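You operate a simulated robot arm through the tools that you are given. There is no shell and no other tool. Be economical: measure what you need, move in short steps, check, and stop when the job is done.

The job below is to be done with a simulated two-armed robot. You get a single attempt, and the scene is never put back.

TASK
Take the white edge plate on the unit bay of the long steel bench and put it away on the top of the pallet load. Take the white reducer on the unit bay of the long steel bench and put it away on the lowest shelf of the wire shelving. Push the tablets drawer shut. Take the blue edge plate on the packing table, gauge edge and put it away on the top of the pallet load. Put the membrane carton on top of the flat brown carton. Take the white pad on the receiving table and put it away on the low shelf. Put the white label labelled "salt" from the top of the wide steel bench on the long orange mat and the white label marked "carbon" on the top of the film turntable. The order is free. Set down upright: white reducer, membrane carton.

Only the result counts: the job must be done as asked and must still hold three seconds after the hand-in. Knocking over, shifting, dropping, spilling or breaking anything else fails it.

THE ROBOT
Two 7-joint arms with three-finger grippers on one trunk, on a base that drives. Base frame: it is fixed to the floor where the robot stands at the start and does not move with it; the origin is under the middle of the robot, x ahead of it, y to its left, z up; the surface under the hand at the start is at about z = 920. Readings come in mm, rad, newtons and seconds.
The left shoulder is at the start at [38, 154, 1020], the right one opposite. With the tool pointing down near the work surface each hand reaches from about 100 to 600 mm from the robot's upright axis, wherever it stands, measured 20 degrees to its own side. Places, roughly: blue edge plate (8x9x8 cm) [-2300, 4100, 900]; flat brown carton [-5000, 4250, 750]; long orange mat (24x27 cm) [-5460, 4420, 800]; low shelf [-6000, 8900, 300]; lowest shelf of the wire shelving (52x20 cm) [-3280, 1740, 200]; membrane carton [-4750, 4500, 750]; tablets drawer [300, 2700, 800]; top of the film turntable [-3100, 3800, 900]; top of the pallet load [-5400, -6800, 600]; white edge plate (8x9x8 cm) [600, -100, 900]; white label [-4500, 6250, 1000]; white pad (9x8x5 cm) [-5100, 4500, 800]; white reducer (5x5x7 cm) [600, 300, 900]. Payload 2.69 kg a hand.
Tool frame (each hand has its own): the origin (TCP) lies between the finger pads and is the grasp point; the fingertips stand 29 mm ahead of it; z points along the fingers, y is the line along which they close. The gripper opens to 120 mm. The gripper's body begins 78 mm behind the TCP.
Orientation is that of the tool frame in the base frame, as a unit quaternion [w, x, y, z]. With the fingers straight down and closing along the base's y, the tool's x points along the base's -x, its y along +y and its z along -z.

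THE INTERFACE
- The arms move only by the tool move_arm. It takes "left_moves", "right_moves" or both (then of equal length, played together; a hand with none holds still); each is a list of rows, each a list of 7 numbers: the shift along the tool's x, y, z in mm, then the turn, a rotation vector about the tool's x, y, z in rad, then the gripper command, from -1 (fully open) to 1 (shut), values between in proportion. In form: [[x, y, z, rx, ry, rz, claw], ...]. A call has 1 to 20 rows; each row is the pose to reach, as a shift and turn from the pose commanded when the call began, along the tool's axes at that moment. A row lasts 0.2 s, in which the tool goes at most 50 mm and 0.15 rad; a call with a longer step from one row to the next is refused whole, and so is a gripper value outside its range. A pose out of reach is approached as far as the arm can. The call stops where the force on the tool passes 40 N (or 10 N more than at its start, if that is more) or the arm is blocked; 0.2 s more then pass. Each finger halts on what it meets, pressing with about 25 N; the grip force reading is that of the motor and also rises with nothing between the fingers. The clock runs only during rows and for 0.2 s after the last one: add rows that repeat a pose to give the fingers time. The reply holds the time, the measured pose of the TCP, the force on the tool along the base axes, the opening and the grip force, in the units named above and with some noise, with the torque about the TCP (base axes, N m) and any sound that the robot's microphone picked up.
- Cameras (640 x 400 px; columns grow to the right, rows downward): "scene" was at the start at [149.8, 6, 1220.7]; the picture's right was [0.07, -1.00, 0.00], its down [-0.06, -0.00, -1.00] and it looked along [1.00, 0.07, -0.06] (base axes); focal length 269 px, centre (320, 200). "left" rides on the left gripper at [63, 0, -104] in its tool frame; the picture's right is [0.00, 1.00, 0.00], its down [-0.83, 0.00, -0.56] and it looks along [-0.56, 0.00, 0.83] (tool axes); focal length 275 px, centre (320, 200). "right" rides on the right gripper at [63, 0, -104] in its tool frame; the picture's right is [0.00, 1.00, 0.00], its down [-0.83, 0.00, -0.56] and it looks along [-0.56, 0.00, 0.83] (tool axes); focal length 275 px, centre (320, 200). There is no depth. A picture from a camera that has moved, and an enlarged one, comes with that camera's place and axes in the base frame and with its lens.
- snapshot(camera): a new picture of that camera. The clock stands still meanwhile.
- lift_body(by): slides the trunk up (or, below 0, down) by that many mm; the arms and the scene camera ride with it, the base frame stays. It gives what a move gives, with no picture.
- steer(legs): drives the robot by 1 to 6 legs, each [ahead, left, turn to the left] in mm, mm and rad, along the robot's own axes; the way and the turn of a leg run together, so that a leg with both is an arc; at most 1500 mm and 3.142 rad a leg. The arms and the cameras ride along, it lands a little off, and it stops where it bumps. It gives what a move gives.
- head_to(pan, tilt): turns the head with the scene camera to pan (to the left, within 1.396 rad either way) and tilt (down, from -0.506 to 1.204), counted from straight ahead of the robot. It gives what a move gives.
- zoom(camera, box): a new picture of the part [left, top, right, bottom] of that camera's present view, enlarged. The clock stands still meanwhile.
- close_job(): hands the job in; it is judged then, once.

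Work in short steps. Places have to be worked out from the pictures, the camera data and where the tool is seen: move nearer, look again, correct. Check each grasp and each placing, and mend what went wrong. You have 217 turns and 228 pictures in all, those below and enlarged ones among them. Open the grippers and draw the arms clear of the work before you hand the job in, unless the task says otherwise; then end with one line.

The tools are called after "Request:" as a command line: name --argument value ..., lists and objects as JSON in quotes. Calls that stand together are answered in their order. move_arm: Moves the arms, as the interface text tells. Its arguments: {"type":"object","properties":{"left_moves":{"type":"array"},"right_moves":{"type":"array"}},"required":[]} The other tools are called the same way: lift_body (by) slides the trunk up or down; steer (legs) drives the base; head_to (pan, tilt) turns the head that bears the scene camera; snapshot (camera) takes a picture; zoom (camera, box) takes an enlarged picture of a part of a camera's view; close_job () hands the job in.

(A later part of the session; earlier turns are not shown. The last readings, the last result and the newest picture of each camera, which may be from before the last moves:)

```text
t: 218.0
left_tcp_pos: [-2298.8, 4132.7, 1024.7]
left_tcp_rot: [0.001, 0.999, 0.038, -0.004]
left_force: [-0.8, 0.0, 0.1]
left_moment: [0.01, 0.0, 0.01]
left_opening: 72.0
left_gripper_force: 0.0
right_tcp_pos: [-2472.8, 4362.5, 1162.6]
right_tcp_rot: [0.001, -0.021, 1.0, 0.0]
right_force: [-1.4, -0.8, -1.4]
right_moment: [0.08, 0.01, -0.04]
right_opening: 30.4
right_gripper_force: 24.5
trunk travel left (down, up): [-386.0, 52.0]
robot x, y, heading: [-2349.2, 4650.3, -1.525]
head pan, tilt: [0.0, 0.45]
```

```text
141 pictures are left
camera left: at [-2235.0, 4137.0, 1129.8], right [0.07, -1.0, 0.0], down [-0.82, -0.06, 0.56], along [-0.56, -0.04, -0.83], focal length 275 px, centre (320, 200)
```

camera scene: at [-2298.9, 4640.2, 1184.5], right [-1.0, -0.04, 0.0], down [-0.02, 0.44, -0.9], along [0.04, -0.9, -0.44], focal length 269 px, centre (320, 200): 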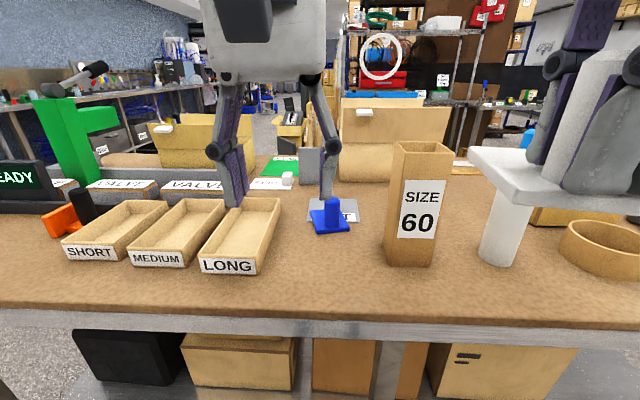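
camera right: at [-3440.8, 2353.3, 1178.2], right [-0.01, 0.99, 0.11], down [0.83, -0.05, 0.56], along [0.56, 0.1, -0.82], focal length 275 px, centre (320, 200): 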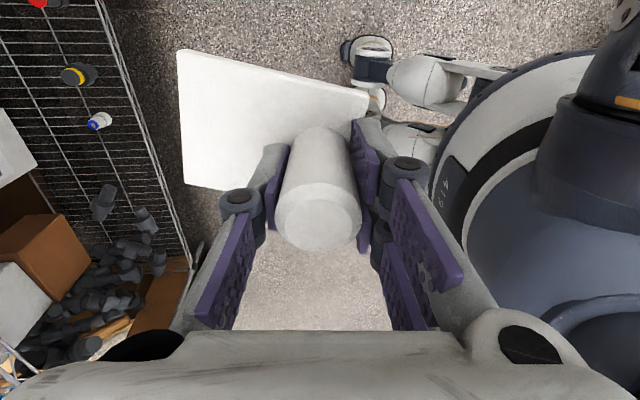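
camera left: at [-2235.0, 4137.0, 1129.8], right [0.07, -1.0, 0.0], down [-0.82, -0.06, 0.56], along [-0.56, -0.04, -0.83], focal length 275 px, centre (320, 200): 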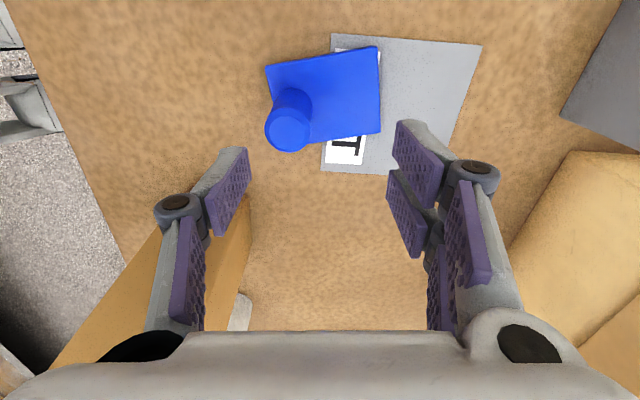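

Peg at [-2304,4154]. I centre on it and descend to z≈935 for a check.

Request:
move_arm --left_moves '[[-2, -11, 10, 0, 0, 0, -0.2], [-3.5, -21, 40, 0, 0, 0, -0.2], [-3.5, -21, 70, 0, 0, 0, -0.2], [-3.5, -21, 90, 0, 0, 0, -0.2]]'

Request:
snapshot --camera "left"

Request:
zoom --camera "scene" --box '[240, 170, 440, 295]'

```text
t: 219.0
left_tcp_pos: [-2304.4, 4154.3, 935.5]
left_tcp_rot: [0.001, 0.999, 0.039, -0.005]
left_force: [0.4, -0.3, 1.2]
left_moment: [-0.01, 0.01, 0.03]
left_opening: 72.0
left_gripper_force: 0.1
right_tcp_pos: [-2472.4, 4363.6, 1162.1]
right_tcp_rot: [0.002, -0.02, 1.0, 0.0]
right_force: [0.4, 0.1, -0.7]
right_moment: [0.02, -0.04, 0.02]
right_opening: 30.4
right_gripper_force: 25.2
trunk travel left (down, up): [-386.0, 52.0]
robot x, y, heading: [-2350.2, 4648.1, -1.533]
head pan, tilt: [0.0, 0.45]
```

```text
140 pictures are left
camera left: at [-2241.0, 4159.0, 1039.8], right [0.07, -1.0, 0.0], down [-0.82, -0.06, 0.56], along [-0.56, -0.04, -0.83], focal length 275 px, centre (320, 200)
```

left: 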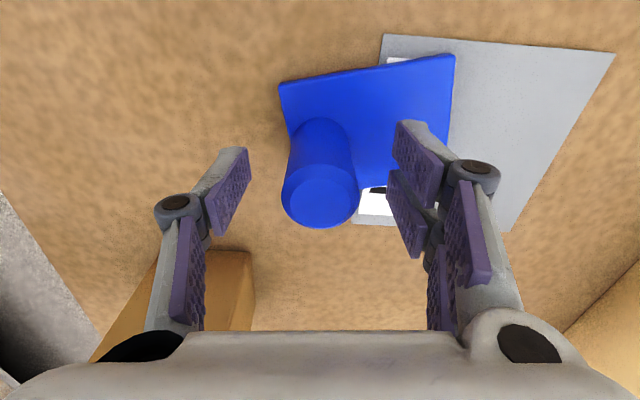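

```text
3.20 times, centred on (340, 232) of scene
camera zoom: at [-2343.0, 4499.4, 1184.6], right [-1.0, -0.04, 0.0], down [-0.02, 0.43, -0.9], along [0.04, -0.9, -0.44], focal length 860 px, centre (256, 96)
```

zoom: 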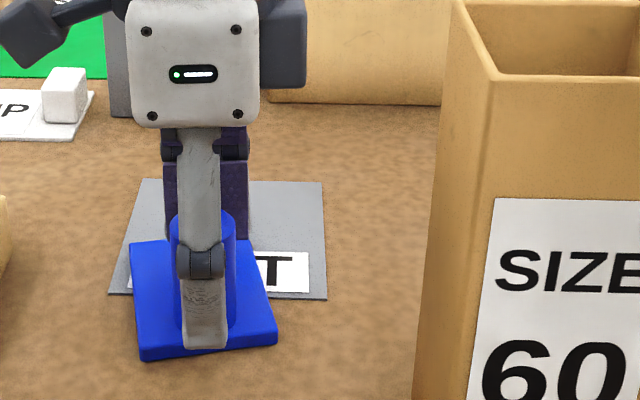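

Centred. I descend to z≈915, close and lift slowly 15 mm.

Request:
move_arm --left_moves '[[0, 0, 10, 0, 0, 0, -0.2], [0, 0, 20, 0, 0, 0, -0.2], [0, 0, 20, 0, 0, 0, 0.4], [0, 0, 20, 0, 0, 0, 1], [0, 0, 20, 0, 0, 0, 1], [0, 0, 20, 0, 0, 0, 1], [0, 0, 18, 0, 0, 0, 1], [0, 0, 14, 0, 0, 0, 1], [0, 0, 9, 0, 0, 0, 1], [0, 0, 5, 0, 0, 0, 1], [0, 0, 5, 0, 0, 0, 1]]'

Request:
snapshot --camera "left"

Request:
zoom --camera "scene" --box '[240, 170, 440, 295]'

```text
t: 221.4
left_tcp_pos: [-2304.9, 4154.9, 930.1]
left_tcp_rot: [0.001, 0.999, 0.038, -0.005]
left_force: [0.3, 0.1, -1.1]
left_moment: [0.01, 0.0, -0.01]
left_opening: 30.4
left_gripper_force: 25.2
right_tcp_pos: [-2472.4, 4363.5, 1161.7]
right_tcp_rot: [0.001, -0.022, 1.0, 0.0]
right_force: [0.3, 0.1, -1.3]
right_moment: [-0.01, -0.02, -0.02]
right_opening: 30.2
right_gripper_force: 24.9
trunk travel left (down, up): [-386.0, 52.0]
robot x, y, heading: [-2355.6, 4649.8, -1.53]
head pan, tilt: [0.0, 0.45]
```

```text
138 pictures are left
camera left: at [-2241.3, 4158.2, 1035.0], right [0.07, -1.0, 0.0], down [-0.82, -0.06, 0.56], along [-0.56, -0.04, -0.83], focal length 275 px, centre (320, 200)
```

left: 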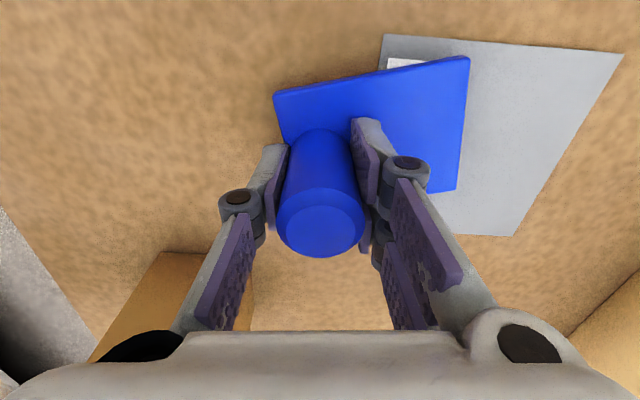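

```text
3.20 times, centred on (340, 232) of scene
camera zoom: at [-2342.9, 4499.4, 1184.5], right [-1.0, -0.04, 0.0], down [-0.02, 0.43, -0.9], along [0.04, -0.9, -0.44], focal length 860 px, centre (256, 96)
```

zoom: 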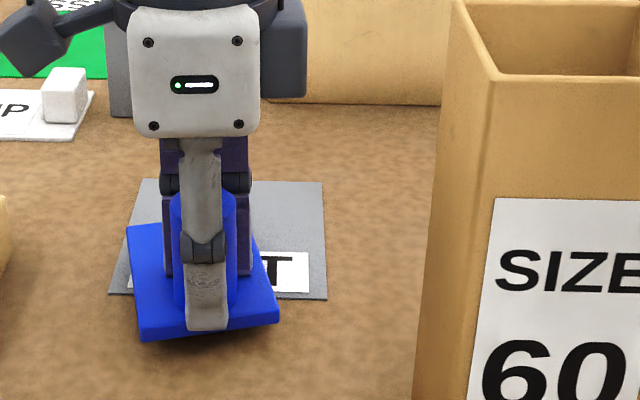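

Both plates are held. I lift the blue plate 165 mm gently, then back out.

Request:
move_arm --left_moves '[[0, 0, -12, 0, 0, 0, 1], [0, 0, -27, 0, 0, 0, 1], [0, 0, -43, 0, 0, 0, 1], [0, 0, -60, 0, 0, 0, 1], [0, -10, -77, 0, 0, 0, 1], [0, -22, -94, 0, 0, 0, 1], [0, -34, -111, 0, 0, 0, 1], [0, -46, -128, 0, 0, 0, 1], [0, -58, -145, 0, 0, 0, 1], [0, -70, -160, 0, 0, 0, 1]]'

Request:
steer --legs '[[-300, 0, 0], [-150, 0, 0]]'

Request:
snapshot --camera "left"

Request:
snapshot --camera "scene"

```text
t: 223.6
left_tcp_pos: [-2308.8, 4224.8, 1091.2]
left_tcp_rot: [0.002, 0.999, 0.039, -0.004]
left_force: [-0.6, 0.2, -1.5]
left_moment: [-0.01, 0.01, 0.0]
left_opening: 30.5
left_gripper_force: 24.9
right_tcp_pos: [-2473.4, 4363.1, 1162.6]
right_tcp_rot: [0.002, -0.022, 1.0, -0.001]
right_force: [0.4, -0.2, -1.0]
right_moment: [0.05, 0.0, -0.02]
right_opening: 30.0
right_gripper_force: 24.5
trunk travel left (down, up): [-386.0, 52.0]
robot x, y, heading: [-2350.0, 4649.9, -1.52]
head pan, tilt: [0.0, 0.45]
```

```text
t: 226.6
left_tcp_pos: [-2329.0, 4671.9, 1090.1]
left_tcp_rot: [0.001, 0.999, 0.038, -0.005]
left_force: [0.0, 0.9, -1.3]
left_moment: [-0.01, 0.01, 0.01]
left_opening: 30.4
left_gripper_force: 24.8
right_tcp_pos: [-2491.6, 4812.4, 1162.3]
right_tcp_rot: [0.003, -0.02, 1.0, -0.001]
right_force: [0.0, -0.1, -1.5]
right_moment: [-0.04, -0.01, -0.02]
right_opening: 29.9
right_gripper_force: 25.6
trunk travel left (down, up): [-386.0, 52.0]
robot x, y, heading: [-2369.6, 5097.5, -1.524]
head pan, tilt: [0.0, 0.45]
```

```text
136 pictures are left
camera left: at [-2263.8, 4677.4, 1195.4], right [0.07, -1.0, 0.0], down [-0.82, -0.06, 0.56], along [-0.56, -0.04, -0.83], focal length 275 px, centre (320, 200)
```

left: 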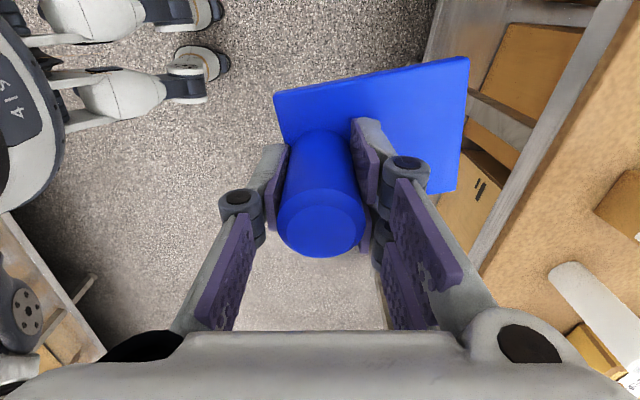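

```text
135 pictures are left
camera scene: at [-2361.8, 4947.5, 1184.7], right [-1.0, -0.04, 0.0], down [-0.02, 0.43, -0.9], along [0.04, -0.9, -0.43], focal length 269 px, centre (320, 200)
```

scene: 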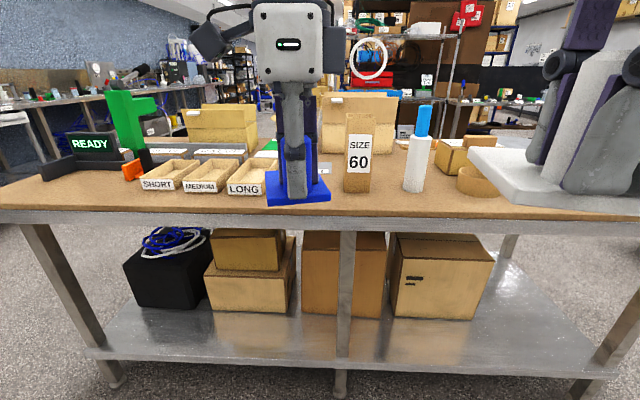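

Both plates secure. I travel back round the table's east end and south along x≈-860.

Request:
steer --legs '[[0, 0, 1.524], [1500, 0, 0], [0, 0, -1.57], [1500, 0, 0], [1500, 0, 0], [1400, 0, 0]]'

Request:
head_to --pan 0 --tilt 0.2

Request:
snapshot --camera "scene"

```text
t: 262.3
left_tcp_pos: [-876.2, 269.8, 1089.5]
left_tcp_rot: [0.001, 1.0, 0.014, -0.004]
left_force: [-0.3, -0.1, -1.0]
left_moment: [0.06, -0.03, 0.0]
left_opening: 30.2
left_gripper_force: 25.1
right_tcp_pos: [-1033.0, 415.6, 1162.3]
right_tcp_rot: [0.002, 0.005, 1.0, 0.0]
right_force: [-0.1, 0.2, -2.1]
right_moment: [0.03, 0.02, -0.03]
right_opening: 30.5
right_gripper_force: 25.1
trunk travel left (down, up): [-386.0, 52.0]
robot x, y, heading: [-897.0, 698.4, -1.581]
head pan, tilt: [0.0, 0.45]
```

```text
t: 263.1
left_tcp_pos: [-876.2, 269.9, 1089.8]
left_tcp_rot: [0.001, 1.0, 0.014, -0.005]
left_force: [0.8, -0.5, -0.7]
left_moment: [0.04, 0.0, 0.0]
left_opening: 30.2
left_gripper_force: 25.0
right_tcp_pos: [-1033.2, 416.5, 1163.7]
right_tcp_rot: [0.002, 0.004, 1.0, 0.0]
right_force: [-0.1, 0.1, -1.9]
right_moment: [0.05, 0.03, 0.03]
right_opening: 30.3
right_gripper_force: 24.8
trunk travel left (down, up): [-386.0, 52.0]
robot x, y, heading: [-898.6, 692.5, -1.579]
head pan, tilt: [0.0, 0.201]
```

```text
134 pictures are left
camera scene: at [-896.4, 544.7, 1207.7], right [-1.0, 0.01, 0.0], down [0.0, 0.2, -0.98], along [-0.01, -0.98, -0.2], focal length 269 px, centre (320, 200)
```

scene: 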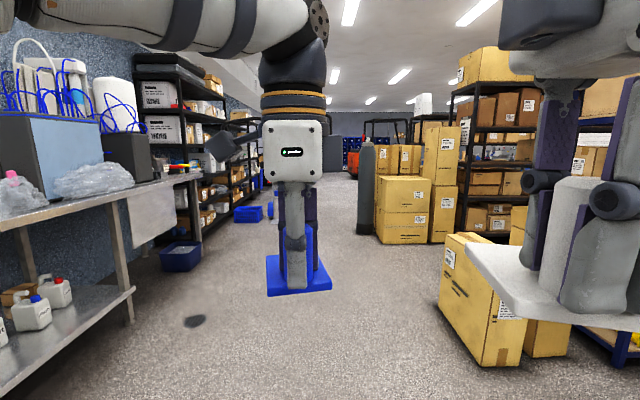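

A corridor runs south, clear along x≈-800. I drive 3 m and look again.

Request:
steer --legs '[[1500, 50, 0], [1500, 0, 0]]'

Request:
head_to --pan -0.3 --tilt 0.2

Request:
snapshot --camera "scene"

```text
refused: leg 1 is longer than a leg can be; nothing moved
```

```text
t: 263.9
left_tcp_pos: [-875.8, 269.3, 1090.9]
left_tcp_rot: [0.0, 1.0, 0.014, -0.004]
left_force: [0.3, 0.5, -0.8]
left_moment: [0.07, 0.0, 0.03]
left_opening: 30.5
left_gripper_force: 25.1
right_tcp_pos: [-1032.6, 417.4, 1162.6]
right_tcp_rot: [0.002, 0.004, 1.0, 0.0]
right_force: [-0.4, 0.7, 0.0]
right_moment: [0.03, 0.0, 0.04]
right_opening: 30.4
right_gripper_force: 24.9
trunk travel left (down, up): [-386.0, 52.0]
robot x, y, heading: [-898.8, 695.4, -1.572]
head pan, tilt: [-0.3, 0.201]
```

```text
133 pictures are left
camera scene: at [-923.9, 549.1, 1207.8], right [-0.95, 0.3, 0.0], down [0.06, 0.19, -0.98], along [-0.3, -0.93, -0.2], focal length 269 px, centre (320, 200)
```

scene: 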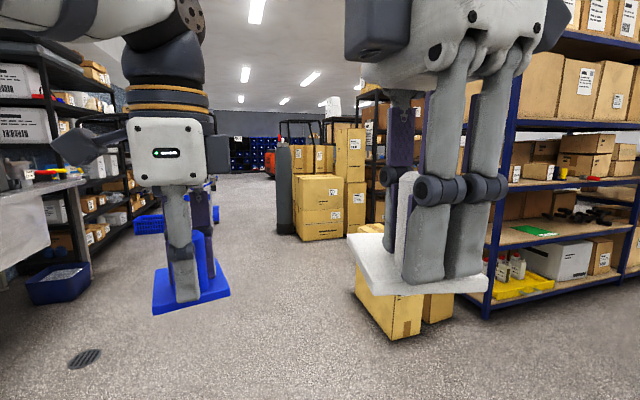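

Leg limit is 1500 mm overall; I retry with slightly shorter legs.

Request:
steer --legs '[[1450, 60, 0], [1450, 0, 0]]'

Request:
snapshot --camera "scene"

```text
t: 277.9
left_tcp_pos: [-752.1, -2635.3, 1092.6]
left_tcp_rot: [0.001, 0.999, 0.035, -0.004]
left_force: [0.2, 0.2, -0.6]
left_moment: [-0.02, 0.01, 0.0]
left_opening: 30.4
left_gripper_force: 25.0
right_tcp_pos: [-914.9, -2495.8, 1162.4]
right_tcp_rot: [0.002, -0.016, 1.0, 0.0]
right_force: [0.1, 0.0, -1.6]
right_moment: [0.0, 0.02, 0.0]
right_opening: 30.2
right_gripper_force: 24.9
trunk travel left (down, up): [-386.0, 52.0]
robot x, y, heading: [-789.7, -2212.5, -1.537]
head pan, tilt: [-0.3, 0.201]
```

```text
132 pictures are left
camera scene: at [-810.9, -2358.2, 1207.8], right [-0.96, 0.26, 0.0], down [0.05, 0.19, -0.98], along [-0.26, -0.95, -0.2], focal length 269 px, centre (320, 200)
```

scene: 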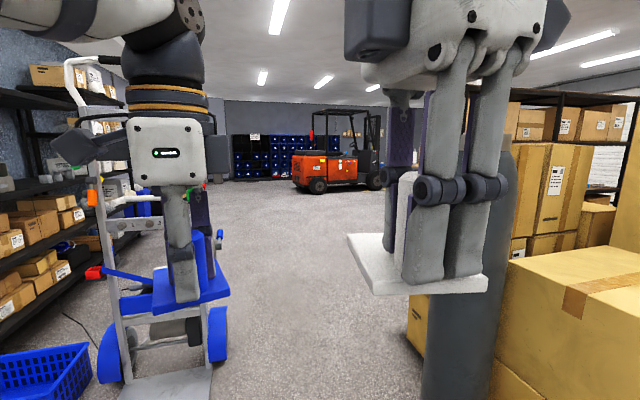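

A hand truck on the left and a column on the right narrow the way. I look more closely to measure the gap.

Request:
head_to --pan 0.0 --tilt 0.45

Request:
snapshot --camera "scene"

Request:
head_to --pan -0.7 --tilt 0.45

Request:
snapshot --camera "scene"

```text
t: 278.7
left_tcp_pos: [-751.6, -2635.0, 1090.2]
left_tcp_rot: [0.0, 0.999, 0.034, -0.005]
left_force: [-0.3, -0.5, -1.0]
left_moment: [0.02, 0.0, -0.01]
left_opening: 30.1
left_gripper_force: 24.4
right_tcp_pos: [-914.0, -2495.1, 1162.4]
right_tcp_rot: [0.002, -0.016, 1.0, -0.001]
right_force: [-0.2, -1.3, -1.2]
right_moment: [0.02, 0.0, 0.02]
right_opening: 30.3
right_gripper_force: 24.9
trunk travel left (down, up): [-386.0, 52.0]
robot x, y, heading: [-791.3, -2210.5, -1.54]
head pan, tilt: [0.0, 0.45]
```

```text
131 pictures are left
camera scene: at [-783.4, -2360.0, 1184.6], right [-1.0, -0.03, 0.0], down [-0.01, 0.43, -0.9], along [0.03, -0.9, -0.43], focal length 269 px, centre (320, 200)
```

scene: 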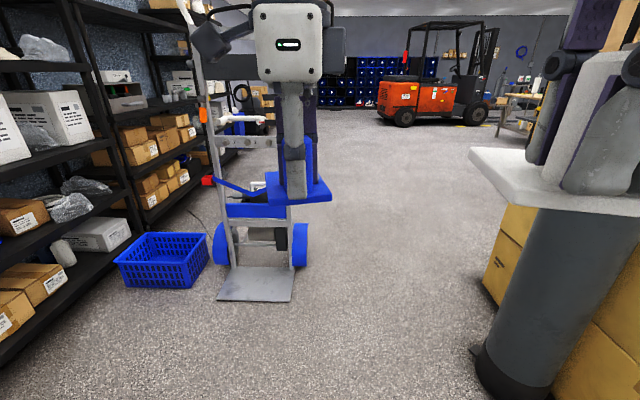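

```text
t: 279.8
left_tcp_pos: [-751.3, -2634.6, 1090.5]
left_tcp_rot: [0.001, 0.999, 0.034, -0.005]
left_force: [-0.3, 1.0, -0.9]
left_moment: [0.03, -0.01, 0.0]
left_opening: 29.9
left_gripper_force: 25.0
right_tcp_pos: [-914.6, -2494.5, 1161.9]
right_tcp_rot: [0.002, -0.017, 1.0, 0.0]
right_force: [0.5, -0.2, -0.7]
right_moment: [0.06, -0.05, 0.01]
right_opening: 30.0
right_gripper_force: 24.6
trunk travel left (down, up): [-386.0, 52.0]
robot x, y, heading: [-789.7, -2211.4, -1.536]
head pan, tilt: [-0.7, 0.45]
```

```text
130 pictures are left
camera scene: at [-843.1, -2340.4, 1184.6], right [-0.79, 0.62, 0.0], down [0.27, 0.34, -0.9], along [-0.56, -0.71, -0.44], focal length 269 px, centre (320, 200)
```

scene: 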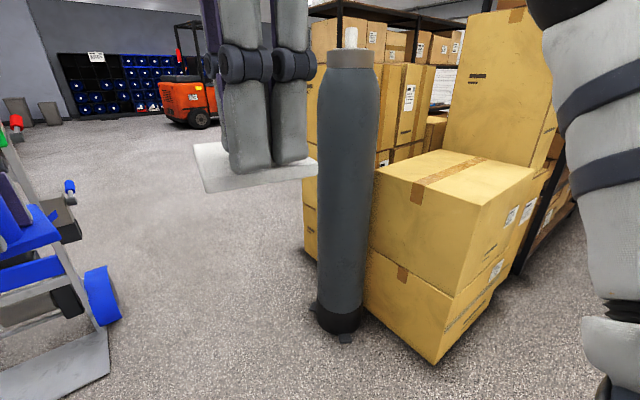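

The "column" is a free-standing tank (east edge x≈-1400, y≈-3090) and the truck starts at y≈-3500, x>-640. I'll weave: first pass the tank at x≈-815, to y≈-3150.

Request:
steer --legs '[[0, 0, -0.034], [930, -25, 0]]'

Request:
head_to --pan -1.2 --tilt 0.6

Request:
snapshot --camera "scene"

Request:
head_to --pan 0.5 --tilt 0.6

Request:
snapshot --camera "scene"

```text
t: 285.0
left_tcp_pos: [-791.6, -3556.4, 1091.0]
left_tcp_rot: [0.0, 1.0, 0.017, -0.004]
left_force: [0.7, 0.1, -0.5]
left_moment: [-0.01, 0.01, 0.02]
left_opening: 30.2
left_gripper_force: 25.0
right_tcp_pos: [-949.1, -3411.2, 1162.7]
right_tcp_rot: [0.002, 0.001, 1.0, 0.0]
right_force: [-0.1, 0.0, -1.1]
right_moment: [0.02, -0.04, -0.01]
right_opening: 30.1
right_gripper_force: 25.1
trunk travel left (down, up): [-386.0, 52.0]
robot x, y, heading: [-817.7, -3132.3, -1.569]
head pan, tilt: [-0.7, 0.45]
```

```text
t: 285.9
left_tcp_pos: [-791.2, -3557.4, 1090.5]
left_tcp_rot: [0.001, 1.0, 0.018, -0.005]
left_force: [0.2, 0.5, -0.8]
left_moment: [0.02, -0.02, -0.01]
left_opening: 30.0
left_gripper_force: 24.7
right_tcp_pos: [-949.3, -3412.4, 1161.7]
right_tcp_rot: [0.003, 0.001, 1.0, 0.0]
right_force: [0.0, -0.1, -1.2]
right_moment: [0.03, 0.0, 0.01]
right_opening: 30.1
right_gripper_force: 24.7
trunk travel left (down, up): [-386.0, 52.0]
robot x, y, heading: [-814.1, -3133.1, -1.572]
head pan, tilt: [-1.201, 0.6]
```

```text
129 pictures are left
camera scene: at [-896.2, -3221.1, 1171.1], right [-0.36, 0.93, 0.0], down [0.53, 0.2, -0.83], along [-0.77, -0.3, -0.56], focal length 269 px, centre (320, 200)
```

scene: 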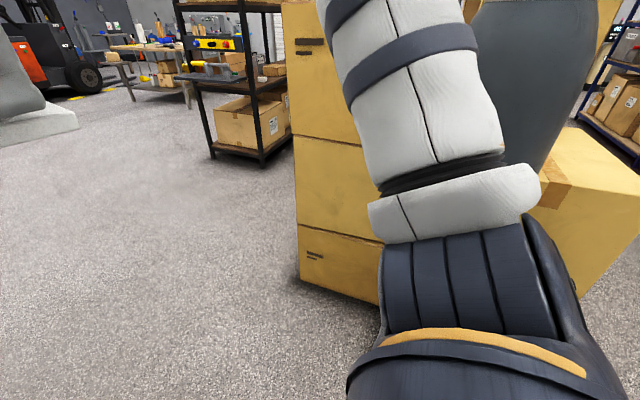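

```text
t: 287.6
left_tcp_pos: [-792.0, -3557.5, 1091.3]
left_tcp_rot: [0.001, 1.0, 0.017, -0.005]
left_force: [-0.2, -0.2, -1.8]
left_moment: [-0.01, 0.0, -0.01]
left_opening: 30.2
left_gripper_force: 24.9
right_tcp_pos: [-950.2, -3411.9, 1161.4]
right_tcp_rot: [0.002, 0.001, 1.0, 0.0]
right_force: [-0.3, 0.1, -1.1]
right_moment: [0.0, -0.01, 0.02]
right_opening: 30.4
right_gripper_force: 24.4
trunk travel left (down, up): [-386.0, 52.0]
robot x, y, heading: [-818.0, -3131.6, -1.57]
head pan, tilt: [0.499, 0.6]
```

```text
128 pictures are left
camera scene: at [-771.5, -3266.7, 1171.0], right [-0.88, -0.48, 0.0], down [-0.27, 0.5, -0.83], along [0.39, -0.72, -0.56], focal length 269 px, centre (320, 200)
```

scene: 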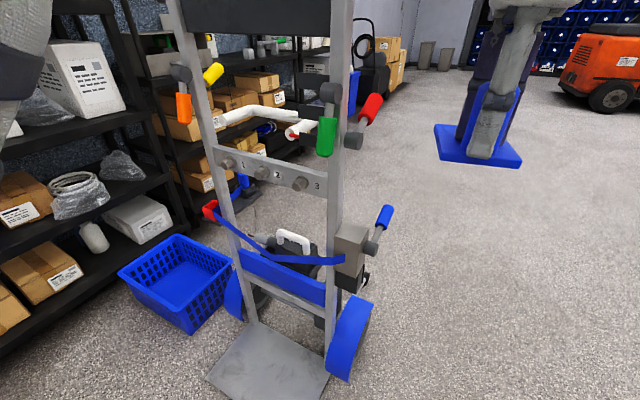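

Valve handles stick out from the truck to x≈-655. Width with elbows is too large facing south, so I'll retract the left hand, turn to face west and slip south sideways along x≈-1030.

Request:
move_arm --left_moves '[[0, -18, 0, 0, 0, 0, 1], [0, -36, 0, 0, 0, 0, 1], [0, -54, 0, 0, 0, 0, 1], [0, -72, 0, 0, 0, 0, 1], [0, -90, 0, 0, 0, 0, 1], [0, -108, 0, 0, 0, 0, 1], [0, -125, 0, 0, 0, 0, 1]]'

Request:
steer --legs '[[0, 50, 0], [0, 0, -1.57]]'

Request:
head_to --pan 1.3 --tilt 0.5

Request:
snapshot --camera "scene"

```text
t: 289.2
left_tcp_pos: [-795.7, -3431.4, 1089.8]
left_tcp_rot: [0.002, 1.0, 0.017, -0.005]
left_force: [0.4, 0.4, -1.1]
left_moment: [0.04, -0.01, -0.02]
left_opening: 30.0
left_gripper_force: 24.9
right_tcp_pos: [-949.2, -3412.2, 1162.8]
right_tcp_rot: [0.002, 0.0, 1.0, -0.001]
right_force: [-0.4, -0.1, -0.4]
right_moment: [0.03, 0.01, -0.02]
right_opening: 30.1
right_gripper_force: 25.5
trunk travel left (down, up): [-386.0, 52.0]
robot x, y, heading: [-815.3, -3135.9, -1.574]
head pan, tilt: [0.499, 0.6]
```

```text
t: 294.1
left_tcp_pos: [-1066.4, -3153.7, 1090.2]
left_tcp_rot: [-0.002, 0.72, -0.694, -0.003]
left_force: [0.2, -0.6, -0.9]
left_moment: [0.0, -0.02, 0.02]
left_opening: 30.5
left_gripper_force: 24.8
right_tcp_pos: [-1046.5, -3000.2, 1161.4]
right_tcp_rot: [0.002, 0.706, 0.708, -0.002]
right_force: [-0.8, -0.5, -0.7]
right_moment: [-0.02, -0.01, -0.03]
right_opening: 30.2
right_gripper_force: 24.5
trunk travel left (down, up): [-386.0, 52.0]
robot x, y, heading: [-768.0, -3128.4, -3.138]
head pan, tilt: [0.499, 0.6]
```

```text
t: 295.2
left_tcp_pos: [-1066.9, -3152.7, 1091.1]
left_tcp_rot: [-0.003, 0.721, -0.693, -0.004]
left_force: [0.3, 0.0, -0.9]
left_moment: [0.0, -0.04, 0.0]
left_opening: 30.3
left_gripper_force: 24.8
right_tcp_pos: [-1047.2, -2999.7, 1162.7]
right_tcp_rot: [0.001, 0.706, 0.708, -0.001]
right_force: [0.0, 1.0, -0.6]
right_moment: [-0.01, -0.02, -0.01]
right_opening: 30.4
right_gripper_force: 24.5
trunk travel left (down, up): [-386.0, 52.0]
robot x, y, heading: [-767.1, -3133.0, -3.139]
head pan, tilt: [1.3, 0.499]
```

```text
127 pictures are left
camera scene: at [-845.9, -3220.2, 1180.1], right [-0.96, 0.26, 0.0], down [0.13, 0.46, -0.88], along [-0.23, -0.85, -0.48], focal length 269 px, centre (320, 200)
```

scene: 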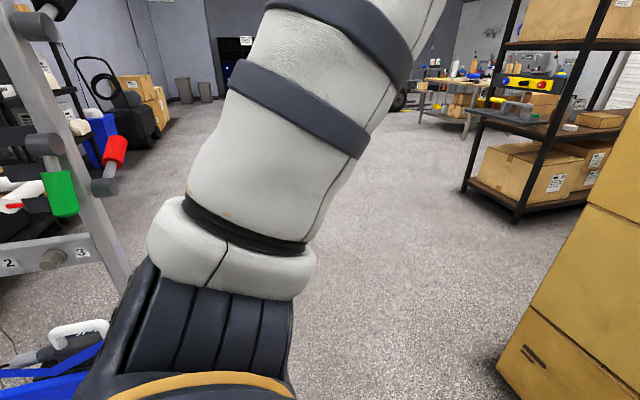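

I slip south-west diagonally, then south past the truck.

Request:
steer --legs '[[60, 250, 0], [200, 200, 0], [0, 450, 0]]'

Request:
snapshot --camera "scene"

```text
t: 303.1
left_tcp_pos: [-1323.5, -4050.1, 1088.8]
left_tcp_rot: [-0.002, 0.722, -0.692, -0.004]
left_force: [0.3, -0.4, -0.7]
left_moment: [0.03, -0.05, -0.01]
left_opening: 30.2
left_gripper_force: 25.0
right_tcp_pos: [-1304.5, -3897.1, 1162.3]
right_tcp_rot: [0.001, 0.704, 0.71, -0.001]
right_force: [0.6, -0.3, -0.6]
right_moment: [0.01, -0.01, 0.01]
right_opening: 30.2
right_gripper_force: 25.0
trunk travel left (down, up): [-386.0, 52.0]
robot x, y, heading: [-1023.2, -4032.2, -3.14]
head pan, tilt: [1.3, 0.499]
```

```text
126 pictures are left
camera scene: at [-1101.7, -4116.8, 1180.1], right [-0.97, 0.26, 0.0], down [0.12, 0.46, -0.88], along [-0.23, -0.85, -0.48], focal length 269 px, centre (320, 200)
```

scene: 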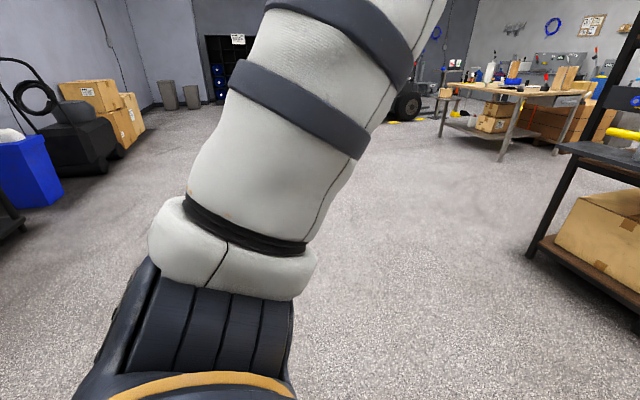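

Past the narrows. I continue 1 m south and look toward the pallet (south-west).

Request:
steer --legs '[[0, 1000, 0]]'

Request:
head_to --pan 0.35 --tilt 0.2

Request:
snapshot --camera "scene"

```text
t: 311.1
left_tcp_pos: [-1321.0, -5050.2, 1090.1]
left_tcp_rot: [-0.003, 0.718, -0.696, -0.004]
left_force: [-0.8, 0.4, -1.7]
left_moment: [0.04, -0.02, -0.01]
left_opening: 30.4
left_gripper_force: 24.9
right_tcp_pos: [-1299.9, -4897.4, 1161.9]
right_tcp_rot: [0.001, 0.708, 0.706, -0.002]
right_force: [0.0, 0.3, -1.5]
right_moment: [0.02, -0.02, -0.02]
right_opening: 30.0
right_gripper_force: 25.5
trunk travel left (down, up): [-386.0, 52.0]
robot x, y, heading: [-1021.3, -5032.2, 3.139]
head pan, tilt: [1.3, 0.499]
```

```text
t: 312.3
left_tcp_pos: [-1321.0, -5050.0, 1091.2]
left_tcp_rot: [-0.003, 0.718, -0.696, -0.004]
left_force: [-0.4, 1.2, -0.9]
left_moment: [0.0, -0.03, -0.01]
left_opening: 30.3
left_gripper_force: 24.4
right_tcp_pos: [-1299.8, -4898.6, 1162.9]
right_tcp_rot: [0.001, 0.708, 0.706, -0.001]
right_force: [0.2, -0.5, -0.4]
right_moment: [-0.01, -0.02, 0.0]
right_opening: 30.0
right_gripper_force: 25.5
trunk travel left (down, up): [-386.0, 52.0]
robot x, y, heading: [-1019.2, -5029.2, 3.138]
head pan, tilt: [0.351, 0.201]
```

```text
125 pictures are left
camera scene: at [-1163.3, -5063.9, 1207.8], right [-0.34, 0.94, 0.0], down [0.19, 0.07, -0.98], along [-0.92, -0.33, -0.2], focal length 269 px, centre (320, 200)
```

scene: 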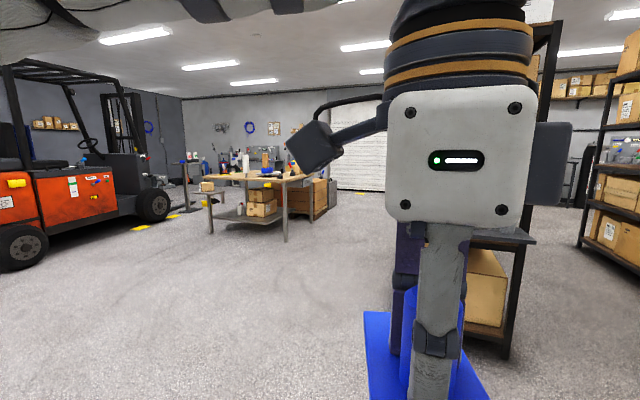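

The pallet load is behind the table at the middle; the floor between is open. I drive west to about [-5350,-5450], then look.

Request:
steer --legs '[[1450, 140, 0], [1450, 140, 0], [1400, 140, 0]]'

Request:
head_to --pan 1.2 --tilt 0.35

Request:
snapshot --camera "scene"

```text
t: 319.4
left_tcp_pos: [-2748.6, -5199.2, 1091.7]
left_tcp_rot: [-0.001, 0.723, -0.691, -0.004]
left_force: [-0.2, 0.5, -2.8]
left_moment: [0.01, 0.02, 0.01]
left_opening: 30.1
left_gripper_force: 24.9
right_tcp_pos: [-2727.9, -5045.5, 1162.6]
right_tcp_rot: [-0.001, 0.7, 0.714, 0.002]
right_force: [13.7, 6.5, -1.6]
right_moment: [-0.98, 1.83, -0.01]
right_opening: 30.2
right_gripper_force: 25.1
trunk travel left (down, up): [-386.0, 52.0]
robot x, y, heading: [-2450.0, -5176.9, -3.13]
head pan, tilt: [0.351, 0.201]
stopped in leg 1: the robot was blocked; the commanded pose is now the measured one
```

```text
t: 320.6
left_tcp_pos: [-2749.5, -5199.5, 1091.7]
left_tcp_rot: [-0.001, 0.724, -0.69, -0.004]
left_force: [-0.1, 0.5, -0.6]
left_moment: [0.0, -0.03, 0.01]
left_opening: 30.0
left_gripper_force: 25.0
right_tcp_pos: [-2726.4, -5046.1, 1162.0]
right_tcp_rot: [-0.002, 0.7, 0.714, 0.002]
right_force: [17.8, 11.2, 4.0]
right_moment: [-0.38, 2.05, -0.04]
right_opening: 30.5
right_gripper_force: 25.3
trunk travel left (down, up): [-386.0, 52.0]
robot x, y, heading: [-2450.1, -5175.5, -3.13]
head pan, tilt: [1.201, 0.351]
```

```text
124 pictures are left
camera scene: at [-2536.5, -5264.3, 1194.2], right [-0.94, 0.35, 0.0], down [0.12, 0.32, -0.94], along [-0.33, -0.88, -0.34], focal length 269 px, centre (320, 200)
```

scene: 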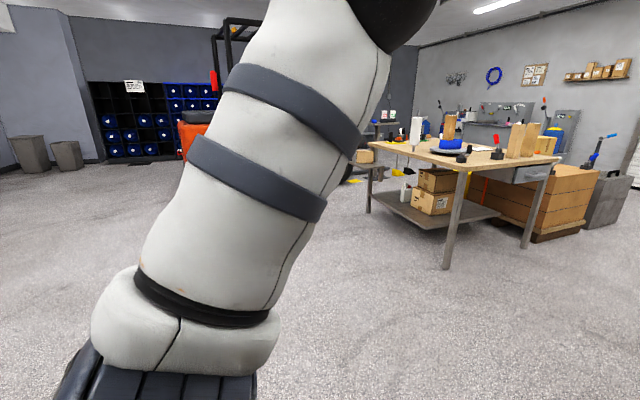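

The right hand bumped something; I look to the right.

Request:
head_to --pan -0.5 --tilt 0.35

Request:
snapshot --camera "scene"

Request:
snapshot --camera "right"

```text
t: 322.3
left_tcp_pos: [-2749.5, -5200.0, 1091.2]
left_tcp_rot: [-0.001, 0.723, -0.691, -0.005]
left_force: [-0.6, 0.1, -1.0]
left_moment: [-0.01, -0.06, 0.0]
left_opening: 30.4
left_gripper_force: 24.8
right_tcp_pos: [-2727.8, -5045.1, 1162.7]
right_tcp_rot: [-0.001, 0.7, 0.714, 0.002]
right_force: [17.7, 9.2, 4.4]
right_moment: [-0.63, 2.37, -0.02]
right_opening: 30.1
right_gripper_force: 24.9
trunk travel left (down, up): [-386.0, 52.0]
robot x, y, heading: [-2450.2, -5177.6, -3.127]
head pan, tilt: [-0.499, 0.351]
```

```text
123 pictures are left
camera scene: at [-2586.1, -5133.6, 1194.1], right [0.47, 0.88, 0.0], down [0.3, -0.16, -0.94], along [-0.83, 0.44, -0.34], focal length 269 px, centre (320, 200)
```

scene: 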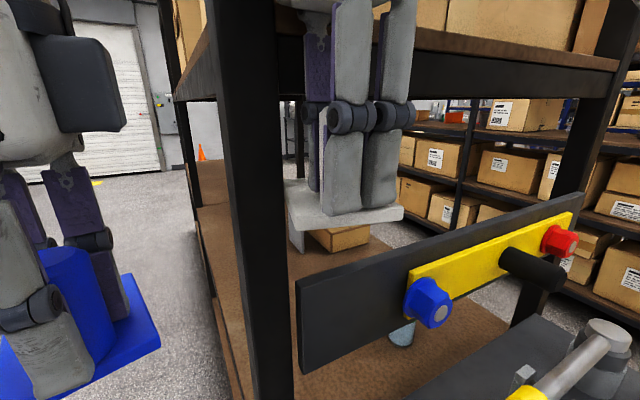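

```text
122 pictures are left
camera right: at [-2729.5, -4983.6, 1267.5], right [1.0, 0.02, 0.0], down [0.02, -0.83, 0.55], along [0.01, -0.55, -0.83], focal length 275 px, centre (320, 200)
```

right: 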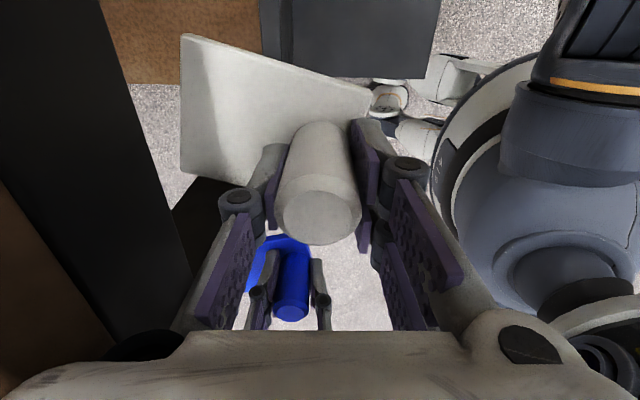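

The right hand ran into the end of a black rack. I back straight out 350 mm, then shift south before going west.

Request:
steer --legs '[[-350, 0, 0]]'

Request:
snapshot --camera "scene"

Request:
snapshot --camera "right"

```text
t: 324.6
left_tcp_pos: [-2407.6, -5198.2, 1090.9]
left_tcp_rot: [-0.003, 0.723, -0.691, -0.003]
left_force: [-0.4, -0.3, -0.6]
left_moment: [0.02, -0.02, -0.01]
left_opening: 30.0
left_gripper_force: 24.6
right_tcp_pos: [-2386.1, -5041.8, 1163.2]
right_tcp_rot: [0.0, 0.7, 0.714, 0.002]
right_force: [0.0, -0.4, -1.6]
right_moment: [-0.01, -0.04, -0.03]
right_opening: 30.5
right_gripper_force: 24.4
trunk travel left (down, up): [-386.0, 52.0]
robot x, y, heading: [-2108.5, -5172.6, -3.128]
head pan, tilt: [-0.499, 0.351]
```

```text
121 pictures are left
camera scene: at [-2245.3, -5130.7, 1193.9], right [0.47, 0.88, 0.0], down [0.3, -0.16, -0.94], along [-0.83, 0.44, -0.34], focal length 269 px, centre (320, 200)
```

scene: 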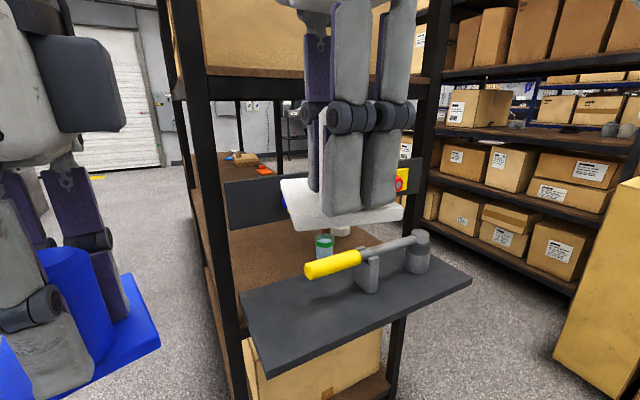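

```text
120 pictures are left
camera right: at [-2389.0, -4980.7, 1267.0], right [1.0, 0.02, 0.0], down [0.02, -0.83, 0.55], along [0.02, -0.55, -0.83], focal length 275 px, centre (320, 200)
```

right: 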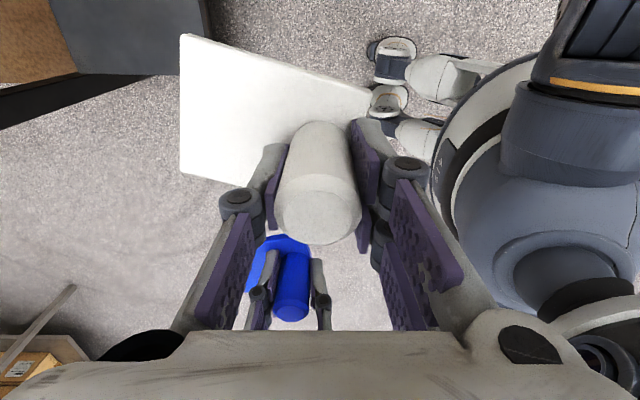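

No damage seen. I shift 650 mm south and then west 2.3 m, then look at the pallet.

Request:
steer --legs '[[0, 640, 0], [1200, 0, 0], [1100, 0, 0]]'

Request:
head_to --pan 0.5 --tilt 0.35

Request:
snapshot --camera "scene"

```text
t: 341.1
left_tcp_pos: [-4731.9, -5854.6, 1089.5]
left_tcp_rot: [-0.002, 0.722, -0.692, -0.004]
left_force: [-0.8, 0.0, -0.8]
left_moment: [-0.01, -0.01, 0.03]
left_opening: 30.2
left_gripper_force: 25.3
right_tcp_pos: [-4710.9, -5701.0, 1162.1]
right_tcp_rot: [-0.001, 0.702, 0.712, 0.002]
right_force: [0.8, 0.1, -1.2]
right_moment: [0.01, 0.0, 0.01]
right_opening: 30.3
right_gripper_force: 25.6
trunk travel left (down, up): [-386.0, 52.0]
robot x, y, heading: [-4432.7, -5832.6, -3.132]
head pan, tilt: [-0.499, 0.351]
```

```text
t: 342.3
left_tcp_pos: [-4733.0, -5854.6, 1090.8]
left_tcp_rot: [-0.003, 0.721, -0.693, -0.004]
left_force: [0.7, 0.9, -1.0]
left_moment: [-0.03, -0.01, 0.04]
left_opening: 29.8
left_gripper_force: 25.2
right_tcp_pos: [-4711.1, -5701.5, 1161.7]
right_tcp_rot: [0.0, 0.702, 0.713, 0.002]
right_force: [0.6, 0.5, -0.1]
right_moment: [0.0, -0.03, 0.01]
right_opening: 30.3
right_gripper_force: 24.9
trunk travel left (down, up): [-386.0, 52.0]
robot x, y, heading: [-4431.3, -5835.0, -3.127]
head pan, tilt: [0.499, 0.351]
```

```text
119 pictures are left
camera scene: at [-4568.7, -5879.3, 1193.8], right [-0.48, 0.87, 0.0], down [0.3, 0.17, -0.94], along [-0.82, -0.45, -0.34], focal length 269 px, centre (320, 200)
```

scene: 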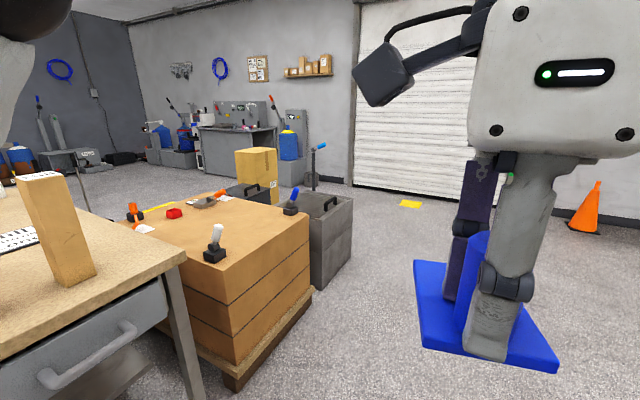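

The pallet load's top (z≈600) spans about x −5780…−5110, north edge y≈-6560, with small items near its edges. I go to x≈-5450 and face south.

Request:
steer --legs '[[1020, 0, 0], [0, 0, 1.56]]'

Request:
head_to --pan 0 --tilt 0.55

Request:
snapshot --camera "scene"

```text
t: 351.3
left_tcp_pos: [-5432.6, -6140.6, 1090.7]
left_tcp_rot: [0.001, 1.0, 0.009, -0.005]
left_force: [0.5, 0.9, -0.8]
left_moment: [0.02, -0.02, -0.04]
left_opening: 30.1
left_gripper_force: 24.8
right_tcp_pos: [-5584.7, -6116.0, 1161.9]
right_tcp_rot: [-0.002, 0.006, 1.0, 0.002]
right_force: [0.4, -0.1, -1.8]
right_moment: [0.05, 0.03, -0.01]
right_opening: 30.2
right_gripper_force: 25.0
trunk travel left (down, up): [-386.0, 52.0]
robot x, y, heading: [-5448.5, -5840.5, -1.592]
head pan, tilt: [0.499, 0.351]
```

```text
t: 352.3
left_tcp_pos: [-5431.4, -6140.6, 1091.0]
left_tcp_rot: [0.001, 1.0, 0.009, -0.004]
left_force: [-0.4, -0.5, -2.2]
left_moment: [0.05, 0.02, 0.0]
left_opening: 29.8
left_gripper_force: 24.7
right_tcp_pos: [-5584.1, -6115.6, 1160.9]
right_tcp_rot: [-0.002, 0.005, 1.0, 0.002]
right_force: [-0.5, -0.5, -0.3]
right_moment: [0.03, -0.02, -0.01]
right_opening: 30.2
right_gripper_force: 25.0
trunk travel left (down, up): [-386.0, 52.0]
robot x, y, heading: [-5444.9, -5840.5, -1.586]
head pan, tilt: [0.0, 0.55]
```

```text
118 pictures are left
camera scene: at [-5446.5, -5987.9, 1175.6], right [-1.0, 0.02, 0.0], down [0.01, 0.52, -0.85], along [-0.01, -0.85, -0.52], focal length 269 px, centre (320, 200)
```

scene: 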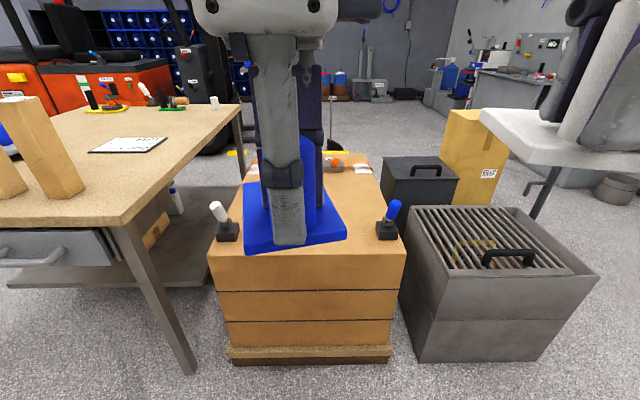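

Crate top: x≈−5716…−5090, y≈−7400…−6605; free in the middle. I lower the trunk 330 mm and check tool attitudes.

Request:
lift_body --by -200

Request:
lift_body --by -130

```text
t: 354.4
left_tcp_pos: [-5431.5, -6142.8, 890.0]
left_tcp_rot: [-0.002, 1.0, 0.013, -0.005]
left_force: [-0.9, 1.0, -2.0]
left_moment: [0.0, 0.02, -0.03]
left_opening: 30.2
left_gripper_force: 24.5
right_tcp_pos: [-5585.9, -6191.1, 880.6]
right_tcp_rot: [0.0, 0.005, 0.988, 0.156]
right_force: [0.5, -0.7, -0.2]
right_moment: [-0.04, -0.04, -0.01]
right_opening: 30.3
right_gripper_force: 24.7
trunk travel left (down, up): [-186.0, 252.0]
robot x, y, heading: [-5442.3, -5840.5, -1.589]
head pan, tilt: [0.0, 0.55]
```

```text
t: 356.1
left_tcp_pos: [-5431.4, -6146.2, 758.5]
left_tcp_rot: [-0.006, 1.0, 0.019, -0.003]
left_force: [-0.4, -0.7, 0.1]
left_moment: [0.04, -0.01, 0.03]
left_opening: 29.5
left_gripper_force: 25.0
right_tcp_pos: [-5587.5, -6236.0, 697.4]
right_tcp_rot: [0.0, 0.005, 0.973, 0.23]
right_force: [1.0, 0.1, -1.0]
right_moment: [0.02, 0.0, 0.03]
right_opening: 30.2
right_gripper_force: 24.7
trunk travel left (down, up): [-55.0, 383.0]
robot x, y, heading: [-5446.6, -5843.2, -1.589]
head pan, tilt: [0.0, 0.55]
stopped: the force on the tool passed its limit at 42 N (the readings are from after the stop); the commanded pose is now the measured one
```

The right arm got deflected while lowering (tool pitched ~26°). I look at it before correcting.

Request:
head_to --pan -0.6 --tilt 0.7

Request:
snapshot --camera "scene"

Request:
snapshot --camera "right"

```text
t: 357.1
left_tcp_pos: [-5432.2, -6146.7, 759.3]
left_tcp_rot: [-0.005, 1.0, 0.021, -0.005]
left_force: [-32.5, -72.0, -5.0]
left_moment: [9.79, -4.34, -0.48]
left_opening: 30.2
left_gripper_force: 25.2
right_tcp_pos: [-5588.0, -6236.0, 697.1]
right_tcp_rot: [0.0, 0.004, 0.973, 0.229]
right_force: [-1.3, 0.3, -0.6]
right_moment: [-0.01, -0.01, -0.04]
right_opening: 30.4
right_gripper_force: 25.3
trunk travel left (down, up): [-55.0, 383.0]
robot x, y, heading: [-5444.0, -5839.4, -1.59]
head pan, tilt: [-0.6, 0.7]
```

```text
117 pictures are left
camera scene: at [-5450.0, -6105.7, 855.6], right [-1.0, 0.03, 0.0], down [0.0, 0.11, -0.99], along [-0.03, -0.99, -0.11], focal length 269 px, centre (320, 200)
```

scene: 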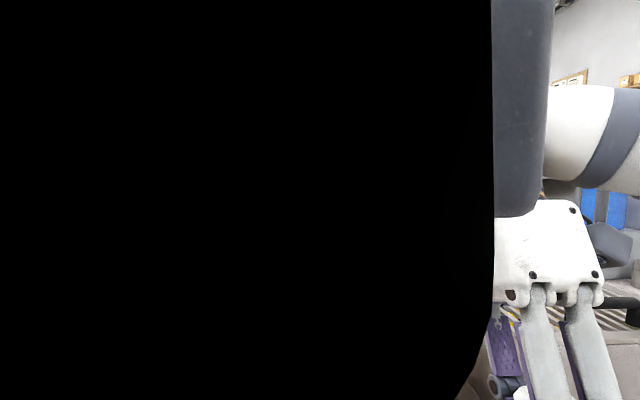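

```text
116 pictures are left
camera right: at [-5650.9, -6283.0, 790.9], right [0.0, 0.89, 0.45], down [0.83, -0.25, 0.5], along [0.56, 0.37, -0.74], focal length 275 px, centre (320, 200)
```

right: 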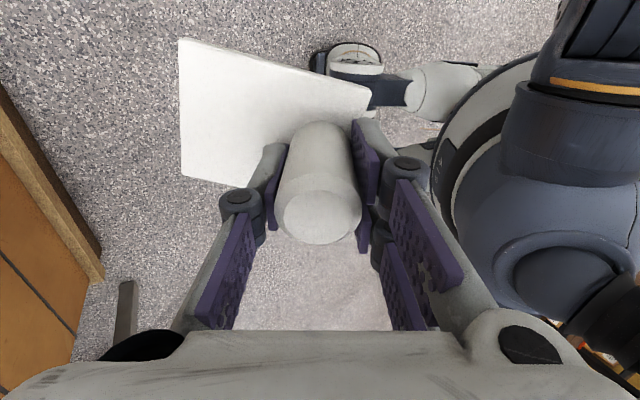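

The torso leans forward as it lowers and the head has come against the left hand. I raise the trunk back and turn the head straight, then extend the hands forward before lowering again.

Request:
lift_body --by 330

Request:
head_to --pan 0 --tilt 0.3

Request:
snapshot --camera "scene"

Request:
snapshot --camera "left"

```text
t: 360.4
left_tcp_pos: [-5431.6, -6144.4, 1090.1]
left_tcp_rot: [-0.004, 1.0, 0.015, -0.006]
left_force: [-0.3, -1.1, -1.4]
left_moment: [-0.02, -0.03, -0.01]
left_opening: 30.1
left_gripper_force: 24.9
right_tcp_pos: [-5587.1, -6236.0, 1027.0]
right_tcp_rot: [0.001, 0.004, 0.973, 0.23]
right_force: [-0.2, -0.3, -1.4]
right_moment: [0.01, -0.02, 0.05]
right_opening: 30.1
right_gripper_force: 25.2
trunk travel left (down, up): [-385.0, 53.0]
robot x, y, heading: [-5445.8, -5841.5, -1.59]
head pan, tilt: [-0.6, 0.7]
```

```text
t: 361.4
left_tcp_pos: [-5432.8, -6143.8, 1089.5]
left_tcp_rot: [-0.002, 1.0, 0.017, -0.006]
left_force: [-0.5, -0.2, -0.4]
left_moment: [0.02, -0.01, 0.0]
left_opening: 30.2
left_gripper_force: 25.2
right_tcp_pos: [-5587.1, -6235.8, 1028.2]
right_tcp_rot: [0.001, 0.005, 0.973, 0.23]
right_force: [0.7, -0.5, -0.4]
right_moment: [0.0, -0.03, -0.03]
right_opening: 30.2
right_gripper_force: 25.1
trunk travel left (down, up): [-385.0, 53.0]
robot x, y, heading: [-5443.6, -5840.9, -1.591]
head pan, tilt: [0.0, 0.3]
```

```text
115 pictures are left
camera scene: at [-5446.8, -5991.7, 1198.1], right [-1.0, 0.02, 0.0], down [0.01, 0.3, -0.96], along [-0.02, -0.95, -0.3], focal length 269 px, centre (320, 200)
```

scene: 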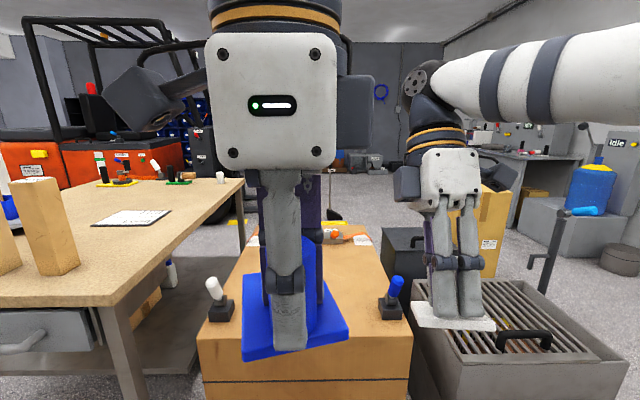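

```text
114 pictures are left
camera left: at [-5367.0, -6143.2, 1194.8], right [0.03, -1.0, -0.01], down [-0.82, -0.03, 0.57], along [-0.57, -0.01, -0.82], focal length 275 px, centre (320, 200)
```

left: 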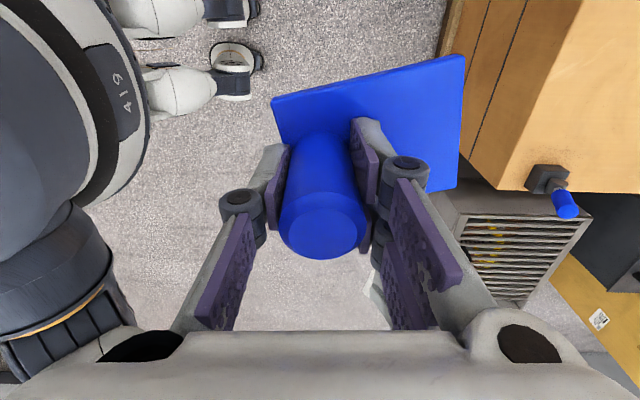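

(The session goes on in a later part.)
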